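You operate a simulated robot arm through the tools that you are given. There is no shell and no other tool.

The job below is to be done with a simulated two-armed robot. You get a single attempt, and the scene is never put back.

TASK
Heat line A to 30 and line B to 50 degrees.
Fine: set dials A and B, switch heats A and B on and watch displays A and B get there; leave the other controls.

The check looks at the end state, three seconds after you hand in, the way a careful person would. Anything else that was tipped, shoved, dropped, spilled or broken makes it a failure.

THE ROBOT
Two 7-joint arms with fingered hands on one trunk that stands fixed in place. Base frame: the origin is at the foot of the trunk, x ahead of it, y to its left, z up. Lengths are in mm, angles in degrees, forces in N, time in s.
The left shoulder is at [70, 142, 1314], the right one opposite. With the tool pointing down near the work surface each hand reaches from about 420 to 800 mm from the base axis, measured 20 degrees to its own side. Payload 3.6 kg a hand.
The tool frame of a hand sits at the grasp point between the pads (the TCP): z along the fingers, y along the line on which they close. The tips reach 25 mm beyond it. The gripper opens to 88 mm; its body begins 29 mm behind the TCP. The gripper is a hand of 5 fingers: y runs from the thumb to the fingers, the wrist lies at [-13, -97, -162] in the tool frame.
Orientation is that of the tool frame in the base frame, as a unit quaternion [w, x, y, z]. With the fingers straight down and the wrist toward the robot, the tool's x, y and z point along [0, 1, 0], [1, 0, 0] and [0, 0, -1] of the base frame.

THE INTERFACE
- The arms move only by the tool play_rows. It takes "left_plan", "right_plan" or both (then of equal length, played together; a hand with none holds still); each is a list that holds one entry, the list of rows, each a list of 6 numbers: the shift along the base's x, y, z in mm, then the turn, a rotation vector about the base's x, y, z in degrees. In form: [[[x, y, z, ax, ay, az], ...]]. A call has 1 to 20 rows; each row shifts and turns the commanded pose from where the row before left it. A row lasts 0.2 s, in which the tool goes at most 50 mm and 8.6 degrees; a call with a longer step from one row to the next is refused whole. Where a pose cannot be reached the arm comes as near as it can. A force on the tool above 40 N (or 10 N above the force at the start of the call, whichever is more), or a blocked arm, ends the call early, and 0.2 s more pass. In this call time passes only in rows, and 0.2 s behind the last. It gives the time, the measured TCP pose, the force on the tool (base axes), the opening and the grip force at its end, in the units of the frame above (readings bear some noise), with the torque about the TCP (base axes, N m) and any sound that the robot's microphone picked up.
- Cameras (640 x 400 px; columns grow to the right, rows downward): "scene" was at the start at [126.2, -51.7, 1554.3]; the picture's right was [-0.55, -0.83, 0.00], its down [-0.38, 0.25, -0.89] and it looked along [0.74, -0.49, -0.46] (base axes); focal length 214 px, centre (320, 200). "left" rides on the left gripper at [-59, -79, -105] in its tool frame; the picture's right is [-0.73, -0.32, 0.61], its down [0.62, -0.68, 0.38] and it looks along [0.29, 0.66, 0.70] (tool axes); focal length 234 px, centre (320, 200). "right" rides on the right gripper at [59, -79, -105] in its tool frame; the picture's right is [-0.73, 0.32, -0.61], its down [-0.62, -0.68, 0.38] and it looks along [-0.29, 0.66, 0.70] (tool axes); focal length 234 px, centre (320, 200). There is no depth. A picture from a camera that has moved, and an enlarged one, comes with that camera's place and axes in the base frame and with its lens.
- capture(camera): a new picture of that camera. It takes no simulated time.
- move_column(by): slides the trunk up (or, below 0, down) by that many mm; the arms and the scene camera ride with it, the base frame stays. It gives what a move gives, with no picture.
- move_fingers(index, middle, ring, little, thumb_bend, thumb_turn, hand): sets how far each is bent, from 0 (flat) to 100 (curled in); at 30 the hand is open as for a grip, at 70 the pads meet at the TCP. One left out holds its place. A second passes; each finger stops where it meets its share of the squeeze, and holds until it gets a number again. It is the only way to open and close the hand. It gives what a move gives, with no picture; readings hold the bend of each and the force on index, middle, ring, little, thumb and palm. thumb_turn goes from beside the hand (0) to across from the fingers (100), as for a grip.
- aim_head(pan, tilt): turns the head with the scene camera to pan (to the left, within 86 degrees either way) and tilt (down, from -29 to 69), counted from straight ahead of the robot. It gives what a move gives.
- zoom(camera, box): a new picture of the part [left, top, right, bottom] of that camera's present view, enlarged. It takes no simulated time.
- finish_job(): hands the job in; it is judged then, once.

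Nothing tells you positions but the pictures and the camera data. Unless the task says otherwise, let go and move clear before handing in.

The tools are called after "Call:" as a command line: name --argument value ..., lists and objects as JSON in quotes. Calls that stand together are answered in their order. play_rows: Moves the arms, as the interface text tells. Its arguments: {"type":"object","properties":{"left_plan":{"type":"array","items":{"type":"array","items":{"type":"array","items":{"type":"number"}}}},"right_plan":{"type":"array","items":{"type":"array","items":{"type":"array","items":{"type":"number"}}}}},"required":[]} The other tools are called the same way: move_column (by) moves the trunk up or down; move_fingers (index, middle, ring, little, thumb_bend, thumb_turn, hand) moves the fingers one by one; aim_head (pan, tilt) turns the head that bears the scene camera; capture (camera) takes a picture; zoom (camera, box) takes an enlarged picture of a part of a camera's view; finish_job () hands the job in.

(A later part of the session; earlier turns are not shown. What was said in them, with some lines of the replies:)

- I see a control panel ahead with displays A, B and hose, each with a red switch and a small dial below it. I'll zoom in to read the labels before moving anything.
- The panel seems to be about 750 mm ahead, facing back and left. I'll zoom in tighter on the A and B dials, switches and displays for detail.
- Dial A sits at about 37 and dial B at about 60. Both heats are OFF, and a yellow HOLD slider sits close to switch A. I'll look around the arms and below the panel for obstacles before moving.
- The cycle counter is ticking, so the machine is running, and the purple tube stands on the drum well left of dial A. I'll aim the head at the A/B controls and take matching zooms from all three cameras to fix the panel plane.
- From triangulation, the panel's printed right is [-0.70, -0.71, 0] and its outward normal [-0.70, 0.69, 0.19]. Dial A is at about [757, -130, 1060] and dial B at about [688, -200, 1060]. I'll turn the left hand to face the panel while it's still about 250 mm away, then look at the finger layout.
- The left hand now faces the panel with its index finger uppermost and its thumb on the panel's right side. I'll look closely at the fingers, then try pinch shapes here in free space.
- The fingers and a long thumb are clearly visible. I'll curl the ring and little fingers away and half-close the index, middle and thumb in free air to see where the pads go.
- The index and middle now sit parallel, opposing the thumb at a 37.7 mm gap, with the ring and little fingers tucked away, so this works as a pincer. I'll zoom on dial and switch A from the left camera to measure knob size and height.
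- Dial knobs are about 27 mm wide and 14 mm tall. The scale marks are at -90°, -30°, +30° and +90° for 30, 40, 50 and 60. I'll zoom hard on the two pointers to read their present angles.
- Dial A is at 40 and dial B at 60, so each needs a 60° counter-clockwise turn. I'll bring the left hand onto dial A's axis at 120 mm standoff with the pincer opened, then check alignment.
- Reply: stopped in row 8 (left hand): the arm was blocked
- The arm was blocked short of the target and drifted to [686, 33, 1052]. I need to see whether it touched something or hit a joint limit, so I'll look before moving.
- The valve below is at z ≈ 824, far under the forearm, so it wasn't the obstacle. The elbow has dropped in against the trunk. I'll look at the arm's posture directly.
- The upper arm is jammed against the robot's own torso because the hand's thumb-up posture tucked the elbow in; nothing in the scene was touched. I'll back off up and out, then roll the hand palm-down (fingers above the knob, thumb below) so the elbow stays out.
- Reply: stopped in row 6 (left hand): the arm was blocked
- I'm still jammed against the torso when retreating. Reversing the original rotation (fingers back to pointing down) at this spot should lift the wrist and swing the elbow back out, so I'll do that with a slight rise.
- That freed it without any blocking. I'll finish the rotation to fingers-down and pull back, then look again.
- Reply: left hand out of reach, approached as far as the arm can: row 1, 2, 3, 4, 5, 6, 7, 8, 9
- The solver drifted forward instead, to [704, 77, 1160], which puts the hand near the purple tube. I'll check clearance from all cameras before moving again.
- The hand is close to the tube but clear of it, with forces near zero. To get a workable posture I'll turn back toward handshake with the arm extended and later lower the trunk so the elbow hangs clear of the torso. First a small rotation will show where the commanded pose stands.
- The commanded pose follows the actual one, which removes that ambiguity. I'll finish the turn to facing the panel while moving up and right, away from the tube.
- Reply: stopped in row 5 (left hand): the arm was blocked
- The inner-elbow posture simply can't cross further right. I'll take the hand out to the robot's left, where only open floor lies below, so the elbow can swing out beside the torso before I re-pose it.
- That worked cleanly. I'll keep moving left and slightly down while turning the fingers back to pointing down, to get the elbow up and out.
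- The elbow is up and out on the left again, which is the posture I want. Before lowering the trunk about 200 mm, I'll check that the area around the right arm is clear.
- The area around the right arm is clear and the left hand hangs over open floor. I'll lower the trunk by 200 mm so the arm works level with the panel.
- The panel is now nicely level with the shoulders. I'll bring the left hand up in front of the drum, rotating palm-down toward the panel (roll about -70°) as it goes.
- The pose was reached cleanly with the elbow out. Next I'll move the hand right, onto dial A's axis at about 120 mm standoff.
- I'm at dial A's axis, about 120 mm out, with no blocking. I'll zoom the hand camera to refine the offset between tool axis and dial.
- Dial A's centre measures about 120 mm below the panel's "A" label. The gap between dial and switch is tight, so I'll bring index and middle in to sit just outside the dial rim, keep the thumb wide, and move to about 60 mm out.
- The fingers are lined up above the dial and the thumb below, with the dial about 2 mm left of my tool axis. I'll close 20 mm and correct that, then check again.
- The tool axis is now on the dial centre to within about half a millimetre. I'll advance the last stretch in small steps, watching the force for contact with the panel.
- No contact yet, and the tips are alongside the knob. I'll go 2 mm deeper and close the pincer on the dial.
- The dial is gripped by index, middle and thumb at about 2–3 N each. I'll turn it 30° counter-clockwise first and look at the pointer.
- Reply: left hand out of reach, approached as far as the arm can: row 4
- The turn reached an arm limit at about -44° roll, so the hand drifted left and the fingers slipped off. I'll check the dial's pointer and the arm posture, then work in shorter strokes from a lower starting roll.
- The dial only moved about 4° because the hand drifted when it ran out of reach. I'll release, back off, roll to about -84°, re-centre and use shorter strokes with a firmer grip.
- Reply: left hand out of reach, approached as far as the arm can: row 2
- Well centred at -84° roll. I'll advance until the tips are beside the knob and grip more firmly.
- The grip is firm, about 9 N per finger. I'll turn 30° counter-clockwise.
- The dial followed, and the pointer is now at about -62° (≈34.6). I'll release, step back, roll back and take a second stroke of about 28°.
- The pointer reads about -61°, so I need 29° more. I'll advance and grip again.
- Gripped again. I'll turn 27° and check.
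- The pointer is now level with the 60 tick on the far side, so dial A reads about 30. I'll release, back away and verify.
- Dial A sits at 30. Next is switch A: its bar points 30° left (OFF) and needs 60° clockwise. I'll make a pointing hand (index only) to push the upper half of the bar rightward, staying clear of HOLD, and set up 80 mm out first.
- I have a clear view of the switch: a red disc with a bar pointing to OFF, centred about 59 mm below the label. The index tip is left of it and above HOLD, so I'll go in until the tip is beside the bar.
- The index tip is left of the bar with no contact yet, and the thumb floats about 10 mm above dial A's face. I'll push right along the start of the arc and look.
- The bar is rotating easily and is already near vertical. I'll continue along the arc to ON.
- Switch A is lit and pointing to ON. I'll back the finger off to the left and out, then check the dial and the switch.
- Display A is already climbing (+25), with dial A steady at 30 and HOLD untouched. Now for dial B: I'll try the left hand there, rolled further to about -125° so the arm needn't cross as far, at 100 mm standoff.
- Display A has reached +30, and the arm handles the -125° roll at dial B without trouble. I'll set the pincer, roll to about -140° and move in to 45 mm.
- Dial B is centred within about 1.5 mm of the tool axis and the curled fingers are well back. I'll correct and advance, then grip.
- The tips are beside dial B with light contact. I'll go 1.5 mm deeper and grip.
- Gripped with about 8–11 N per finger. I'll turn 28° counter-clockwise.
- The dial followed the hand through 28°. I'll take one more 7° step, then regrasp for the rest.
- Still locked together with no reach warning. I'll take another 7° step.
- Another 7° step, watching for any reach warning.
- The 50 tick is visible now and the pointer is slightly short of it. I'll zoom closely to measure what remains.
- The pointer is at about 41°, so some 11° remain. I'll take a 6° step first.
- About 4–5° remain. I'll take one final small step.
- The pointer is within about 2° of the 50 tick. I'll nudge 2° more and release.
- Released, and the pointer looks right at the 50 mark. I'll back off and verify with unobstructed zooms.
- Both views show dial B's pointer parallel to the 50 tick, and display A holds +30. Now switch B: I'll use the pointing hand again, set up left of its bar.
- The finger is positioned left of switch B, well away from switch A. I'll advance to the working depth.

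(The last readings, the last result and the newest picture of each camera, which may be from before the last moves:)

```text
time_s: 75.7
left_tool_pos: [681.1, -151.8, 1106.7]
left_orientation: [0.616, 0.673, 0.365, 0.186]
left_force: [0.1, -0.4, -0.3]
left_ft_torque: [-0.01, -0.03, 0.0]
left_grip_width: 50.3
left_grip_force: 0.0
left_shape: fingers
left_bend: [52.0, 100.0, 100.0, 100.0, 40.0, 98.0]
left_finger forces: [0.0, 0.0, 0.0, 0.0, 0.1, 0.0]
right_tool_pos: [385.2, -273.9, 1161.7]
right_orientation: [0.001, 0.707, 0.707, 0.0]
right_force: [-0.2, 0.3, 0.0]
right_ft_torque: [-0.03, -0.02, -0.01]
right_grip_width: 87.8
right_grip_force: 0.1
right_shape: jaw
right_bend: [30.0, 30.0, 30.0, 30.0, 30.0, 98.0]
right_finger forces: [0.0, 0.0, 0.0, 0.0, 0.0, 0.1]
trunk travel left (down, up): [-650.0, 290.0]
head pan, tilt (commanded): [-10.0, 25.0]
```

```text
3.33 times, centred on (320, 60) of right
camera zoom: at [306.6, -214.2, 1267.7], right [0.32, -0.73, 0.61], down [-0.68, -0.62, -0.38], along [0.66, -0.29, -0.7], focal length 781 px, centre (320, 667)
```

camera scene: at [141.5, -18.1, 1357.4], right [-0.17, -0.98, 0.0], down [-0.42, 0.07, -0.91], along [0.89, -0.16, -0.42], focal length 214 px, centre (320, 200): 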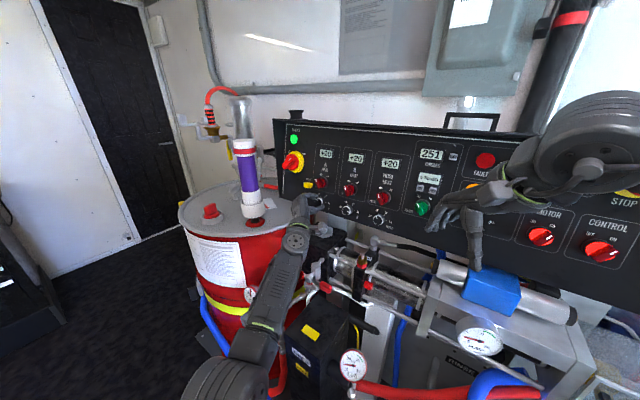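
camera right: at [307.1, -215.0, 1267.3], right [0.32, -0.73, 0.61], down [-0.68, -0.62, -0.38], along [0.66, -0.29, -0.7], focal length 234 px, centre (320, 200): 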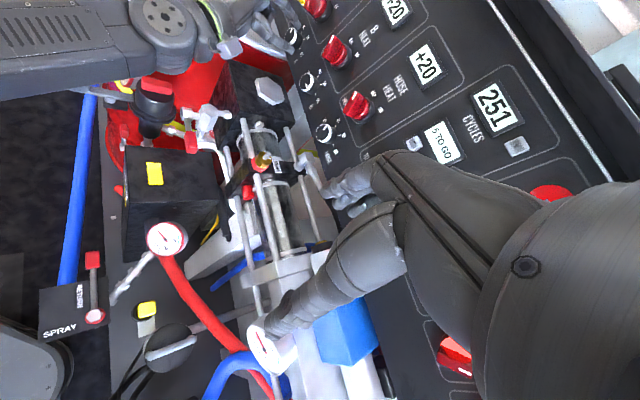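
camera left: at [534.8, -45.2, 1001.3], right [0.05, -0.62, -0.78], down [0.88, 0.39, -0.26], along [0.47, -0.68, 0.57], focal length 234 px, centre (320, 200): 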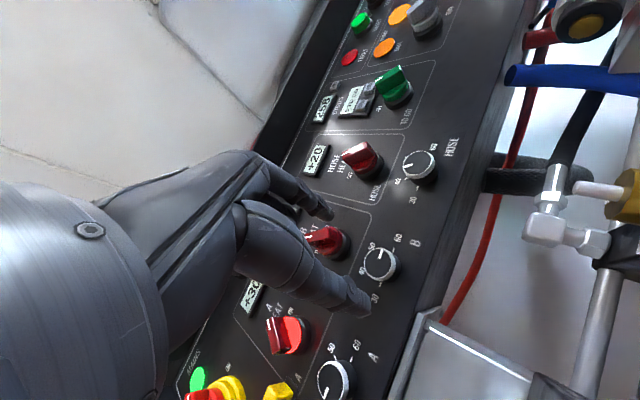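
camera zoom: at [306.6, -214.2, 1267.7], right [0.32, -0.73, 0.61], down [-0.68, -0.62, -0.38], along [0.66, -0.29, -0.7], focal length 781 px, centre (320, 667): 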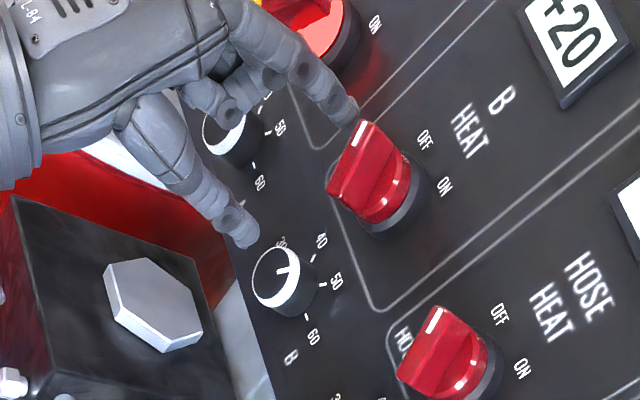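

In place with no contact. I'll push along the first half of the arc.

Call:
play_rows --left_plan '[[[-2.4, -2.97, -0.8, 0, 0, 0], [-2.4, -2.97, -0.8, 0, 0, 0], [-2.4, -2.97, -0.8, 0, 0, 0], [-0.8, -1.57, 2.95, 0, 0, 0], [-0.8, -1.57, 2.95, 0, 0, 0], [-0.8, -1.57, 2.95, 0, 0, 0]]]'

Call:
zoom --camera "left" --box '[260, 130, 440, 300]'

Call:
zoom --camera "right" --box '[250, 0, 390, 120]'

```text
time_s: 77.1
left_tool_pos: [671.2, -164.3, 1111.7]
left_orientation: [0.616, 0.673, 0.365, 0.186]
left_force: [0.6, 1.0, -0.8]
left_ft_torque: [-0.05, 0.0, -0.01]
left_grip_width: 48.6
left_grip_force: 1.0
left_shape: fingers
left_bend: [53.0, 100.0, 100.0, 100.0, 40.0, 98.0]
left_finger forces: [1.6, 0.0, 0.0, 0.0, 0.0, 0.0]
right_tool_pos: [386.0, -273.8, 1163.0]
right_orientation: [0.0, 0.708, 0.707, 0.0]
right_force: [-0.1, 0.3, -0.1]
right_ft_torque: [0.03, 0.0, -0.02]
right_grip_width: 87.7
right_grip_force: 0.1
right_shape: jaw
right_bend: [30.0, 30.0, 30.0, 30.0, 30.0, 98.0]
right_finger forces: [0.0, 0.0, 0.0, 0.0, 0.0, 0.0]
trunk travel left (down, up): [-650.0, 290.0]
head pan, tilt (commanded): [-10.0, 25.0]
```

```text
2.35 times, centred on (350, 215) of left
camera zoom: at [538.1, -137.1, 1066.2], right [-0.14, -0.95, -0.27], down [0.5, 0.17, -0.85], along [0.85, -0.25, 0.46], focal length 551 px, centre (249, 165)
```

zoom: 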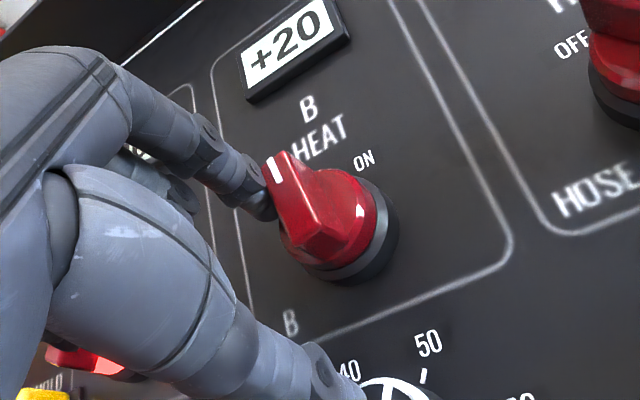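

```text
3.33 times, centred on (320, 60) of right
camera zoom: at [306.8, -213.8, 1267.8], right [0.32, -0.73, 0.61], down [-0.68, -0.62, -0.38], along [0.66, -0.29, -0.7], focal length 781 px, centre (320, 667)
```

zoom: 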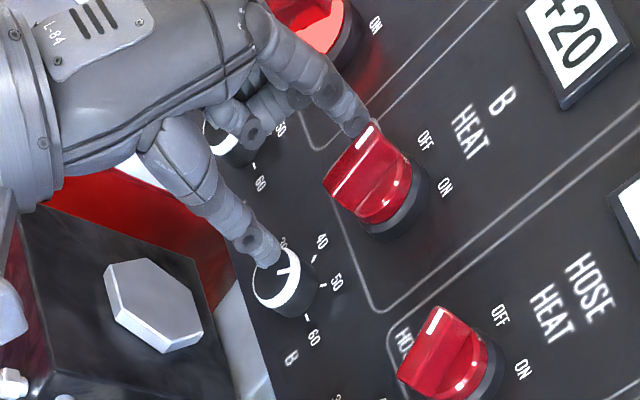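

The bar is turning. The thumb is floating above dial B without touching it. I'll continue to ON.

Call:
play_rows --left_plan '[[[-1.57, -2.1, 1.9, 0, 0, 0], [-1.57, -2.1, 1.9, 0, 0, 0], [-1.57, -2.1, 1.9, 0, 0, 0], [-1.45, -1.65, 0.8, 0, 0, 0], [-1.45, -1.65, 0.8, 0, 0, 0]]]'

Call:
zoom --camera "left" --box '[260, 130, 440, 300]'

Call:
zoom --camera "right" --box '[250, 0, 390, 120]'

```text
time_s: 78.3
left_tool_pos: [664.3, -173.2, 1121.0]
left_orientation: [0.616, 0.672, 0.366, 0.187]
left_force: [1.2, 1.4, -0.3]
left_ft_torque: [-0.06, 0.06, 0.1]
left_grip_width: 50.1
left_grip_force: 1.4
left_shape: fingers
left_bend: [52.0, 100.0, 100.0, 100.0, 40.0, 98.0]
left_finger forces: [2.4, 0.0, 0.0, 0.0, 0.1, 0.1]
right_tool_pos: [386.5, -272.3, 1162.0]
right_orientation: [0.0, 0.707, 0.707, 0.0]
right_force: [0.6, 0.8, 0.0]
right_ft_torque: [-0.01, 0.0, 0.01]
right_grip_width: 87.7
right_grip_force: 0.0
right_shape: jaw
right_bend: [30.0, 30.0, 30.0, 30.0, 30.0, 98.0]
right_finger forces: [0.0, 0.0, 0.0, 0.1, 0.0, 0.1]
trunk travel left (down, up): [-650.0, 290.0]
head pan, tilt (commanded): [-10.0, 25.0]
```

```text
2.35 times, centred on (350, 215) of left
camera zoom: at [531.4, -146.4, 1074.4], right [-0.14, -0.95, -0.27], down [0.5, 0.17, -0.85], along [0.85, -0.25, 0.46], focal length 551 px, centre (249, 165)
```

zoom: 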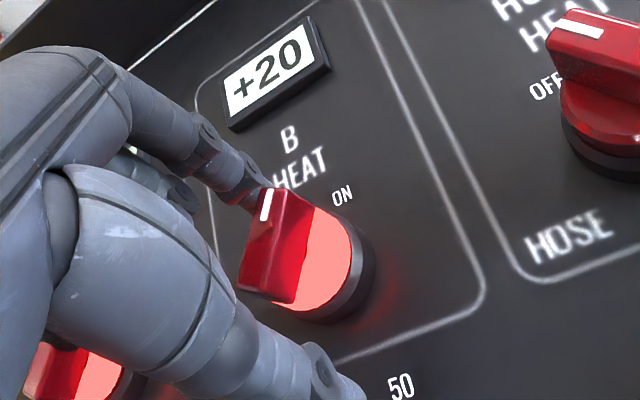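

```text
3.33 times, centred on (320, 60) of right
camera zoom: at [307.3, -213.3, 1267.7], right [0.32, -0.73, 0.61], down [-0.68, -0.62, -0.38], along [0.66, -0.29, -0.7], focal length 781 px, centre (320, 667)
```

zoom: 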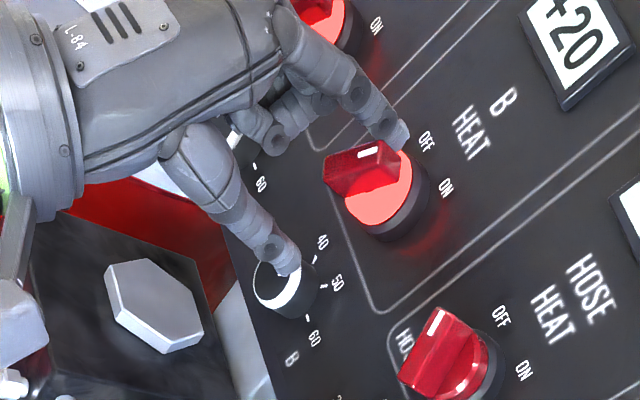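

Switch B is lit and ON. I'll back off left and out along the normal, then check both dials and displays.

Call:
play_rows --left_plan '[[[1.4, 1.4, 0, 0, 0, 0], [-7, 6.9, 1.85, 0, 0, 0], [-10, 10, 2.7, 0, 0, 0], [-14, 13.8, 3.7, 0, 0, 0], [-14, 13.8, 3.7, 0, 0, 0], [-14, 13.8, 3.7, 0, 0, 0]]]'

Call:
zoom --camera "right" --box '[250, 0, 430, 120]'

Call:
zoom --camera "scene" --box '[270, 130, 410, 230]'

Call:
zoom --camera "right" --box '[300, 66, 330, 96]'

```text
time_s: 79.7
left_tool_pos: [606.4, -114.9, 1135.9]
left_orientation: [0.616, 0.672, 0.366, 0.187]
left_force: [-0.1, 0.0, 0.3]
left_ft_torque: [0.02, 0.0, 0.0]
left_grip_width: 50.5
left_grip_force: 0.1
left_shape: fingers
left_bend: [52.0, 100.0, 100.0, 100.0, 40.0, 98.0]
left_finger forces: [0.0, 0.1, 0.1, 0.0, 0.0, 0.0]
right_tool_pos: [384.9, -274.1, 1161.3]
right_orientation: [0.0, 0.707, 0.707, 0.0]
right_force: [0.6, 0.9, -0.7]
right_ft_torque: [-0.02, -0.02, -0.01]
right_grip_width: 87.6
right_grip_force: 0.1
right_shape: jaw
right_bend: [30.0, 30.0, 30.0, 30.0, 30.0, 98.0]
right_finger forces: [0.0, 0.1, 0.1, 0.0, 0.0, 0.0]
trunk travel left (down, up): [-650.0, 290.0]
head pan, tilt (commanded): [-10.0, 25.0]
```

```text
3.33 times, centred on (340, 60) of right
camera zoom: at [306.2, -213.6, 1268.0], right [0.32, -0.73, 0.61], down [-0.68, -0.62, -0.38], along [0.66, -0.29, -0.7], focal length 781 px, centre (253, 667)
```

zoom: 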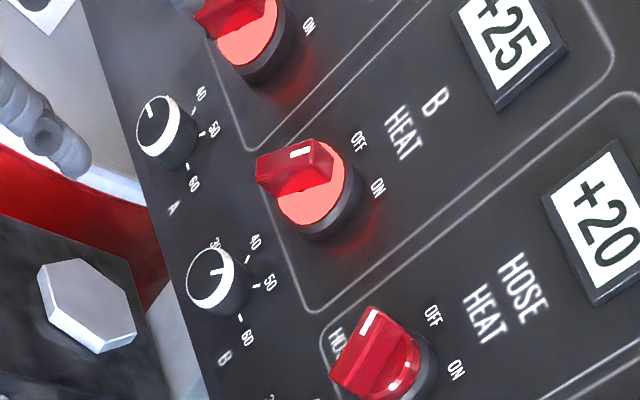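

```text
4.00 times, centred on (340, 180) of scene
camera zoom: at [140.4, -16.7, 1357.7], right [-0.17, -0.98, 0.0], down [-0.42, 0.07, -0.91], along [0.89, -0.16, -0.42], focal length 858 px, centre (240, 280)
```

zoom: 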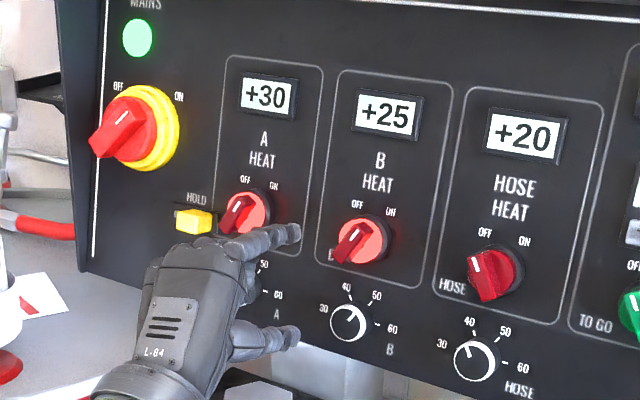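

```text
13.33 times, centred on (315, 81) of right
camera zoom: at [306.2, -213.6, 1268.0], right [0.32, -0.73, 0.61], down [-0.68, -0.62, -0.38], along [0.66, -0.29, -0.7], focal length 3122 px, centre (387, 1787)
```

zoom: 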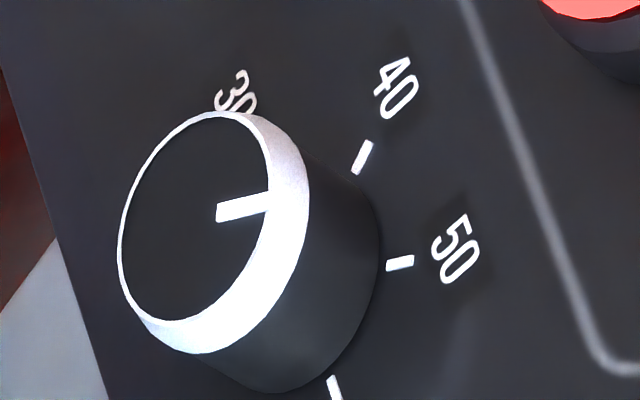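

Display B is rising (+25) and A holds +30, with both dials unchanged. I'll pull the left hand well clear while B heats.

Call:
play_rows --left_plan '[[[-8, 16, -2, 0, 0, 0], [-8, 16, -2, 0, 0, 0], [-4, 20, -4, 0, 0, 0], [-4, 20, -4, 0, 0, 0], [-3, 20, -4, 0, 0, 0], [-3, 20, -4, 0, 0, 0], [-3, 20, -4, 0, 0, 0], [-2, 20, -4, 0, 0, 0], [-2, 20, -4, 0, 0, 0], [-2, 20, -4, 0, 0, 0], [0, 20, -4, 0, 0, 0], [0, 20, -4, 0, 0, 0]]]'

Call:
play_rows --left_plan '[[[0, 0, 0, 0, 0, 0], [0, 0, 0, 0, 0, 0], [0, 0, 0, 0, 0, 0], [0, 0, 0, 0, 0, 0], [0, 0, 0, 0, 0, 0], [0, 0, 0, 0, 0, 0], [0, 0, 0, 0, 0, 0], [0, 0, 0, 0, 0, 0], [0, 0, 0, 0, 0, 0], [0, 0, 0, 0, 0, 0], [0, 0, 0, 0, 0, 0], [0, 0, 0, 0, 0, 0], [0, 0, 0, 0, 0, 0], [0, 0, 0, 0, 0, 0], [0, 0, 0, 0, 0, 0], [0, 0, 0, 0, 0, 0], [0, 0, 0, 0, 0, 0], [0, 0, 0, 0, 0, 0], [0, 0, 0, 0, 0, 0], [0, 0, 0, 0, 0, 0]]]'

Call:
capture --camera "scene"

Call:
zoom --camera "scene" --box '[270, 130, 450, 230]'

```text
time_s: 82.3
left_tool_pos: [566.1, 118.5, 1090.8]
left_orientation: [0.617, 0.672, 0.365, 0.187]
left_force: [-0.3, 1.1, 0.8]
left_ft_torque: [0.02, 0.01, -0.03]
left_grip_width: 50.0
left_grip_force: 0.1
left_shape: fingers
left_bend: [52.0, 100.0, 100.0, 100.0, 40.0, 98.0]
left_finger forces: [0.0, 0.1, 0.1, 0.0, 0.0, 0.0]
right_tool_pos: [385.1, -273.5, 1161.9]
right_orientation: [0.0, 0.707, 0.707, 0.0]
right_force: [-0.9, 1.0, -0.6]
right_ft_torque: [-0.03, 0.01, -0.02]
right_grip_width: 87.8
right_grip_force: 0.1
right_shape: jaw
right_bend: [30.0, 30.0, 30.0, 30.0, 30.0, 98.0]
right_finger forces: [0.0, 0.1, 0.1, 0.0, 0.0, 0.1]
trunk travel left (down, up): [-650.0, 290.0]
head pan, tilt (commanded): [-10.0, 25.0]
```

```text
time_s: 86.5
left_tool_pos: [565.4, 117.9, 1091.1]
left_orientation: [0.616, 0.672, 0.366, 0.186]
left_force: [1.1, -0.3, 0.4]
left_ft_torque: [-0.02, 0.03, 0.02]
left_grip_width: 50.0
left_grip_force: 0.0
left_shape: fingers
left_bend: [52.0, 100.0, 100.0, 100.0, 40.0, 98.0]
left_finger forces: [0.0, 0.1, 0.1, 0.0, 0.1, 0.0]
right_tool_pos: [385.9, -274.5, 1162.0]
right_orientation: [-0.001, 0.706, 0.708, 0.0]
right_force: [0.7, 0.3, 0.7]
right_ft_torque: [0.0, -0.02, -0.01]
right_grip_width: 87.4
right_grip_force: 0.0
right_shape: jaw
right_bend: [30.0, 30.0, 30.0, 30.0, 30.0, 98.0]
right_finger forces: [0.0, 0.0, 0.0, 0.0, 0.0, 0.0]
trunk travel left (down, up): [-650.0, 290.0]
head pan, tilt (commanded): [-10.0, 25.0]
```

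```text
taken
camera scene: at [140.7, -17.1, 1357.7], right [-0.17, -0.98, 0.0], down [-0.42, 0.07, -0.91], along [0.89, -0.16, -0.42], focal length 214 px, centre (320, 200)
```

scene: 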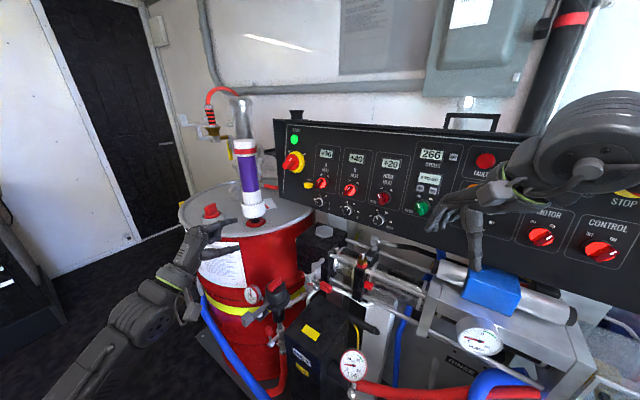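

```text
3.56 times, centred on (360, 180) of scene
camera zoom: at [140.7, -17.1, 1357.7], right [-0.17, -0.98, 0.0], down [-0.42, 0.07, -0.91], along [0.89, -0.16, -0.42], focal length 763 px, centre (178, 271)
```

zoom: 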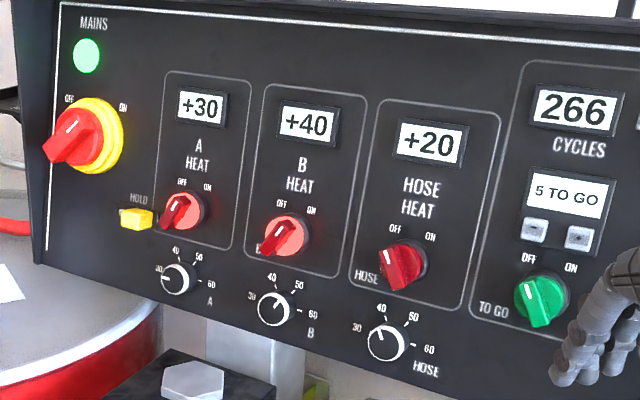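

Display B is at +40 and climbing. I'll wait about 8 s more and read again.

Call:
play_rows --left_plan '[[[0, 0, 0, 0, 0, 0], [0, 0, 0, 0, 0, 0], [0, 0, 0, 0, 0, 0], [0, 0, 0, 0, 0, 0], [0, 0, 0, 0, 0, 0], [0, 0, 0, 0, 0, 0], [0, 0, 0, 0, 0, 0], [0, 0, 0, 0, 0, 0], [0, 0, 0, 0, 0, 0], [0, 0, 0, 0, 0, 0], [0, 0, 0, 0, 0, 0], [0, 0, 0, 0, 0, 0], [0, 0, 0, 0, 0, 0], [0, 0, 0, 0, 0, 0], [0, 0, 0, 0, 0, 0], [0, 0, 0, 0, 0, 0], [0, 0, 0, 0, 0, 0], [0, 0, 0, 0, 0, 0], [0, 0, 0, 0, 0, 0], [0, 0, 0, 0, 0, 0]]]'

Call:
play_rows --left_plan '[[[0, 0, 0, 0, 0, 0], [0, 0, 0, 0, 0, 0], [0, 0, 0, 0, 0, 0], [0, 0, 0, 0, 0, 0], [0, 0, 0, 0, 0, 0], [0, 0, 0, 0, 0, 0], [0, 0, 0, 0, 0, 0], [0, 0, 0, 0, 0, 0], [0, 0, 0, 0, 0, 0], [0, 0, 0, 0, 0, 0], [0, 0, 0, 0, 0, 0], [0, 0, 0, 0, 0, 0], [0, 0, 0, 0, 0, 0], [0, 0, 0, 0, 0, 0], [0, 0, 0, 0, 0, 0], [0, 0, 0, 0, 0, 0], [0, 0, 0, 0, 0, 0], [0, 0, 0, 0, 0, 0], [0, 0, 0, 0, 0, 0], [0, 0, 0, 0, 0, 0]]]'

Call:
zoom --camera "scene" --box '[270, 130, 410, 230]'

Call:
zoom --camera "scene" --box '[305, 185, 365, 225]'

```text
time_s: 90.7
left_tool_pos: [565.2, 117.4, 1091.9]
left_orientation: [0.616, 0.672, 0.366, 0.187]
left_force: [0.5, 0.2, -0.2]
left_ft_torque: [0.01, 0.02, -0.02]
left_grip_width: 50.2
left_grip_force: 0.1
left_shape: fingers
left_bend: [52.0, 100.0, 100.0, 100.0, 40.0, 98.0]
left_finger forces: [0.1, 0.0, 0.1, 0.0, 0.0, 0.0]
right_tool_pos: [385.2, -273.2, 1161.7]
right_orientation: [0.0, 0.707, 0.707, 0.0]
right_force: [0.0, 0.1, -0.9]
right_ft_torque: [0.0, 0.01, 0.01]
right_grip_width: 87.3
right_grip_force: 0.1
right_shape: jaw
right_bend: [30.0, 30.0, 30.0, 30.0, 30.0, 98.0]
right_finger forces: [0.1, 0.0, 0.1, 0.0, 0.1, 0.0]
trunk travel left (down, up): [-650.0, 290.0]
head pan, tilt (commanded): [-10.0, 25.0]
```

```text
time_s: 94.9
left_tool_pos: [566.0, 117.7, 1091.5]
left_orientation: [0.616, 0.672, 0.365, 0.187]
left_force: [0.0, 0.5, -0.2]
left_ft_torque: [-0.01, -0.02, -0.02]
left_grip_width: 50.2
left_grip_force: 0.1
left_shape: fingers
left_bend: [52.0, 100.0, 100.0, 100.0, 40.0, 98.0]
left_finger forces: [0.1, 0.0, 0.1, 0.0, 0.0, 0.1]
right_tool_pos: [385.8, -273.2, 1162.5]
right_orientation: [0.0, 0.707, 0.707, 0.0]
right_force: [0.2, 0.0, -0.7]
right_ft_torque: [0.01, 0.02, -0.04]
right_grip_width: 87.6
right_grip_force: 0.1
right_shape: jaw
right_bend: [30.0, 30.0, 30.0, 30.0, 30.0, 98.0]
right_finger forces: [0.0, 0.0, 0.0, 0.1, 0.0, 0.0]
trunk travel left (down, up): [-650.0, 290.0]
head pan, tilt (commanded): [-10.0, 25.0]
```

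```text
4.00 times, centred on (340, 180) of scene
camera zoom: at [140.7, -17.1, 1357.7], right [-0.17, -0.98, 0.0], down [-0.42, 0.07, -0.91], along [0.89, -0.16, -0.42], focal length 858 px, centre (240, 280)
```

zoom: 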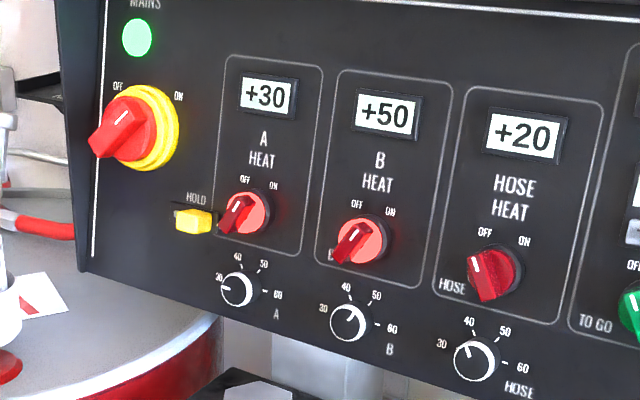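

```text
10.00 times, centred on (335, 205) of scene
camera zoom: at [140.7, -17.1, 1357.7], right [-0.17, -0.98, 0.0], down [-0.42, 0.07, -0.91], along [0.89, -0.16, -0.42], focal length 2145 px, centre (170, 150)
```

zoom: 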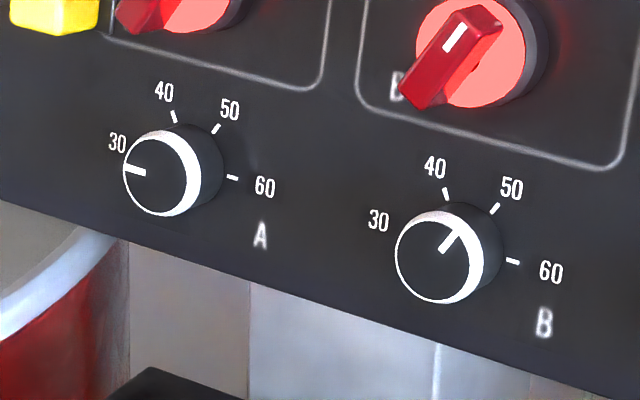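

Displays now read A +30 and B +50. I'll wait a few seconds more to make sure they're steady and check that nothing else changed.

Call:
play_rows --left_plan '[[[0, 0, 0, 0, 0, 0], [0, 0, 0, 0, 0, 0], [0, 0, 0, 0, 0, 0], [0, 0, 0, 0, 0, 0], [0, 0, 0, 0, 0, 0], [0, 0, 0, 0, 0, 0], [0, 0, 0, 0, 0, 0], [0, 0, 0, 0, 0, 0], [0, 0, 0, 0, 0, 0], [0, 0, 0, 0, 0, 0], [0, 0, 0, 0, 0, 0], [0, 0, 0, 0, 0, 0], [0, 0, 0, 0, 0, 0], [0, 0, 0, 0, 0, 0], [0, 0, 0, 0, 0, 0], [0, 0, 0, 0, 0, 0], [0, 0, 0, 0, 0, 0], [0, 0, 0, 0, 0, 0], [0, 0, 0, 0, 0, 0], [0, 0, 0, 0, 0, 0]]]'

Call:
zoom --camera "scene" --box '[270, 120, 460, 240]'

Call:
zoom --camera "scene" --box '[170, 80, 330, 260]'

Call:
zoom --camera "scene" --box '[280, 165, 330, 205]'

```text
time_s: 99.1
left_tool_pos: [565.1, 118.9, 1092.3]
left_orientation: [0.616, 0.672, 0.365, 0.187]
left_force: [-0.2, 0.6, 0.3]
left_ft_torque: [0.0, 0.0, -0.01]
left_grip_width: 50.1
left_grip_force: 0.1
left_shape: fingers
left_bend: [52.0, 100.0, 100.0, 100.0, 40.0, 98.0]
left_finger forces: [0.1, 0.1, 0.0, 0.0, 0.1, 0.1]
right_tool_pos: [386.0, -273.4, 1162.7]
right_orientation: [0.0, 0.708, 0.707, 0.0]
right_force: [-0.6, -0.2, -0.8]
right_ft_torque: [0.01, 0.0, 0.0]
right_grip_width: 87.7
right_grip_force: 0.1
right_shape: jaw
right_bend: [30.0, 30.0, 30.0, 30.0, 30.0, 98.0]
right_finger forces: [0.0, 0.1, 0.0, 0.0, 0.0, 0.0]
trunk travel left (down, up): [-650.0, 290.0]
head pan, tilt (commanded): [-10.0, 25.0]
```

```text
3.33 times, centred on (365, 180) of scene
camera zoom: at [140.7, -17.1, 1357.7], right [-0.17, -0.98, 0.0], down [-0.42, 0.07, -0.91], along [0.89, -0.16, -0.42], focal length 715 px, centre (170, 267)
```

zoom: 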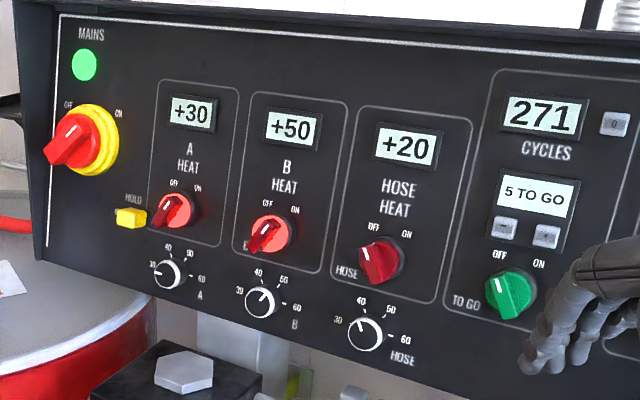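

```text
2.22 times, centred on (250, 170) of scene
camera zoom: at [140.7, -17.1, 1357.7], right [-0.17, -0.98, 0.0], down [-0.42, 0.07, -0.91], along [0.89, -0.16, -0.42], focal length 477 px, centre (476, 267)
```

zoom: 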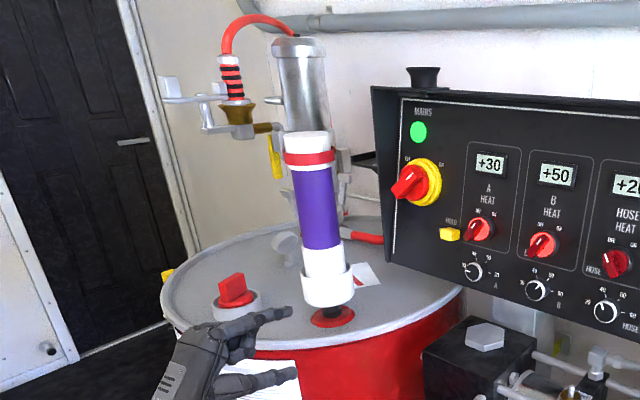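

```text
10.00 times, centred on (305, 185) of scene
camera zoom: at [140.7, -17.1, 1357.7], right [-0.17, -0.98, 0.0], down [-0.42, 0.07, -0.91], along [0.89, -0.16, -0.42], focal length 2145 px, centre (470, 350)
```

zoom: 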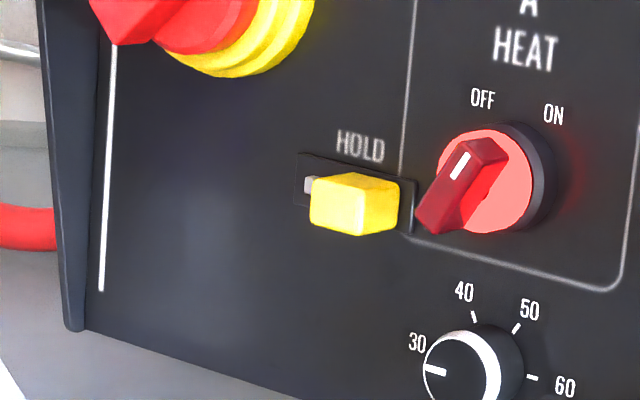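

Both displays are steady at A +30 and B +50, with switches A and B lit and dials A and B at 30 and 50. HOLD, MAINS, hose heat and the purple tube look unchanged, and the left hand is well clear of the panel, so I'm handing in.

Call:
finish_job

```text
The job is handed in.
```

Line A is heated to 30 and line B to 50. Displays A and B reached those values and held steady until I handed in. I haven't seen the result of the check.

- **Dials:** A now points at 30 and B at 50. They were at 40 and 60 when I started.
- **Switches:** heats A and B are both on and lit.
- **Other controls:** HOLD, MAINS and hose heat looked unchanged in the last pictures, and I touched none of the other controls. The purple tube on the drum is still standing.

Early on, the left arm jammed several times while I looked for a workable posture. I put it down to the arm meeting the robot's own body. I saw no sign that it touched anything else.

The trunk is now 200 mm lower than at the start. Both hands are clear of the panel and holding nothing.
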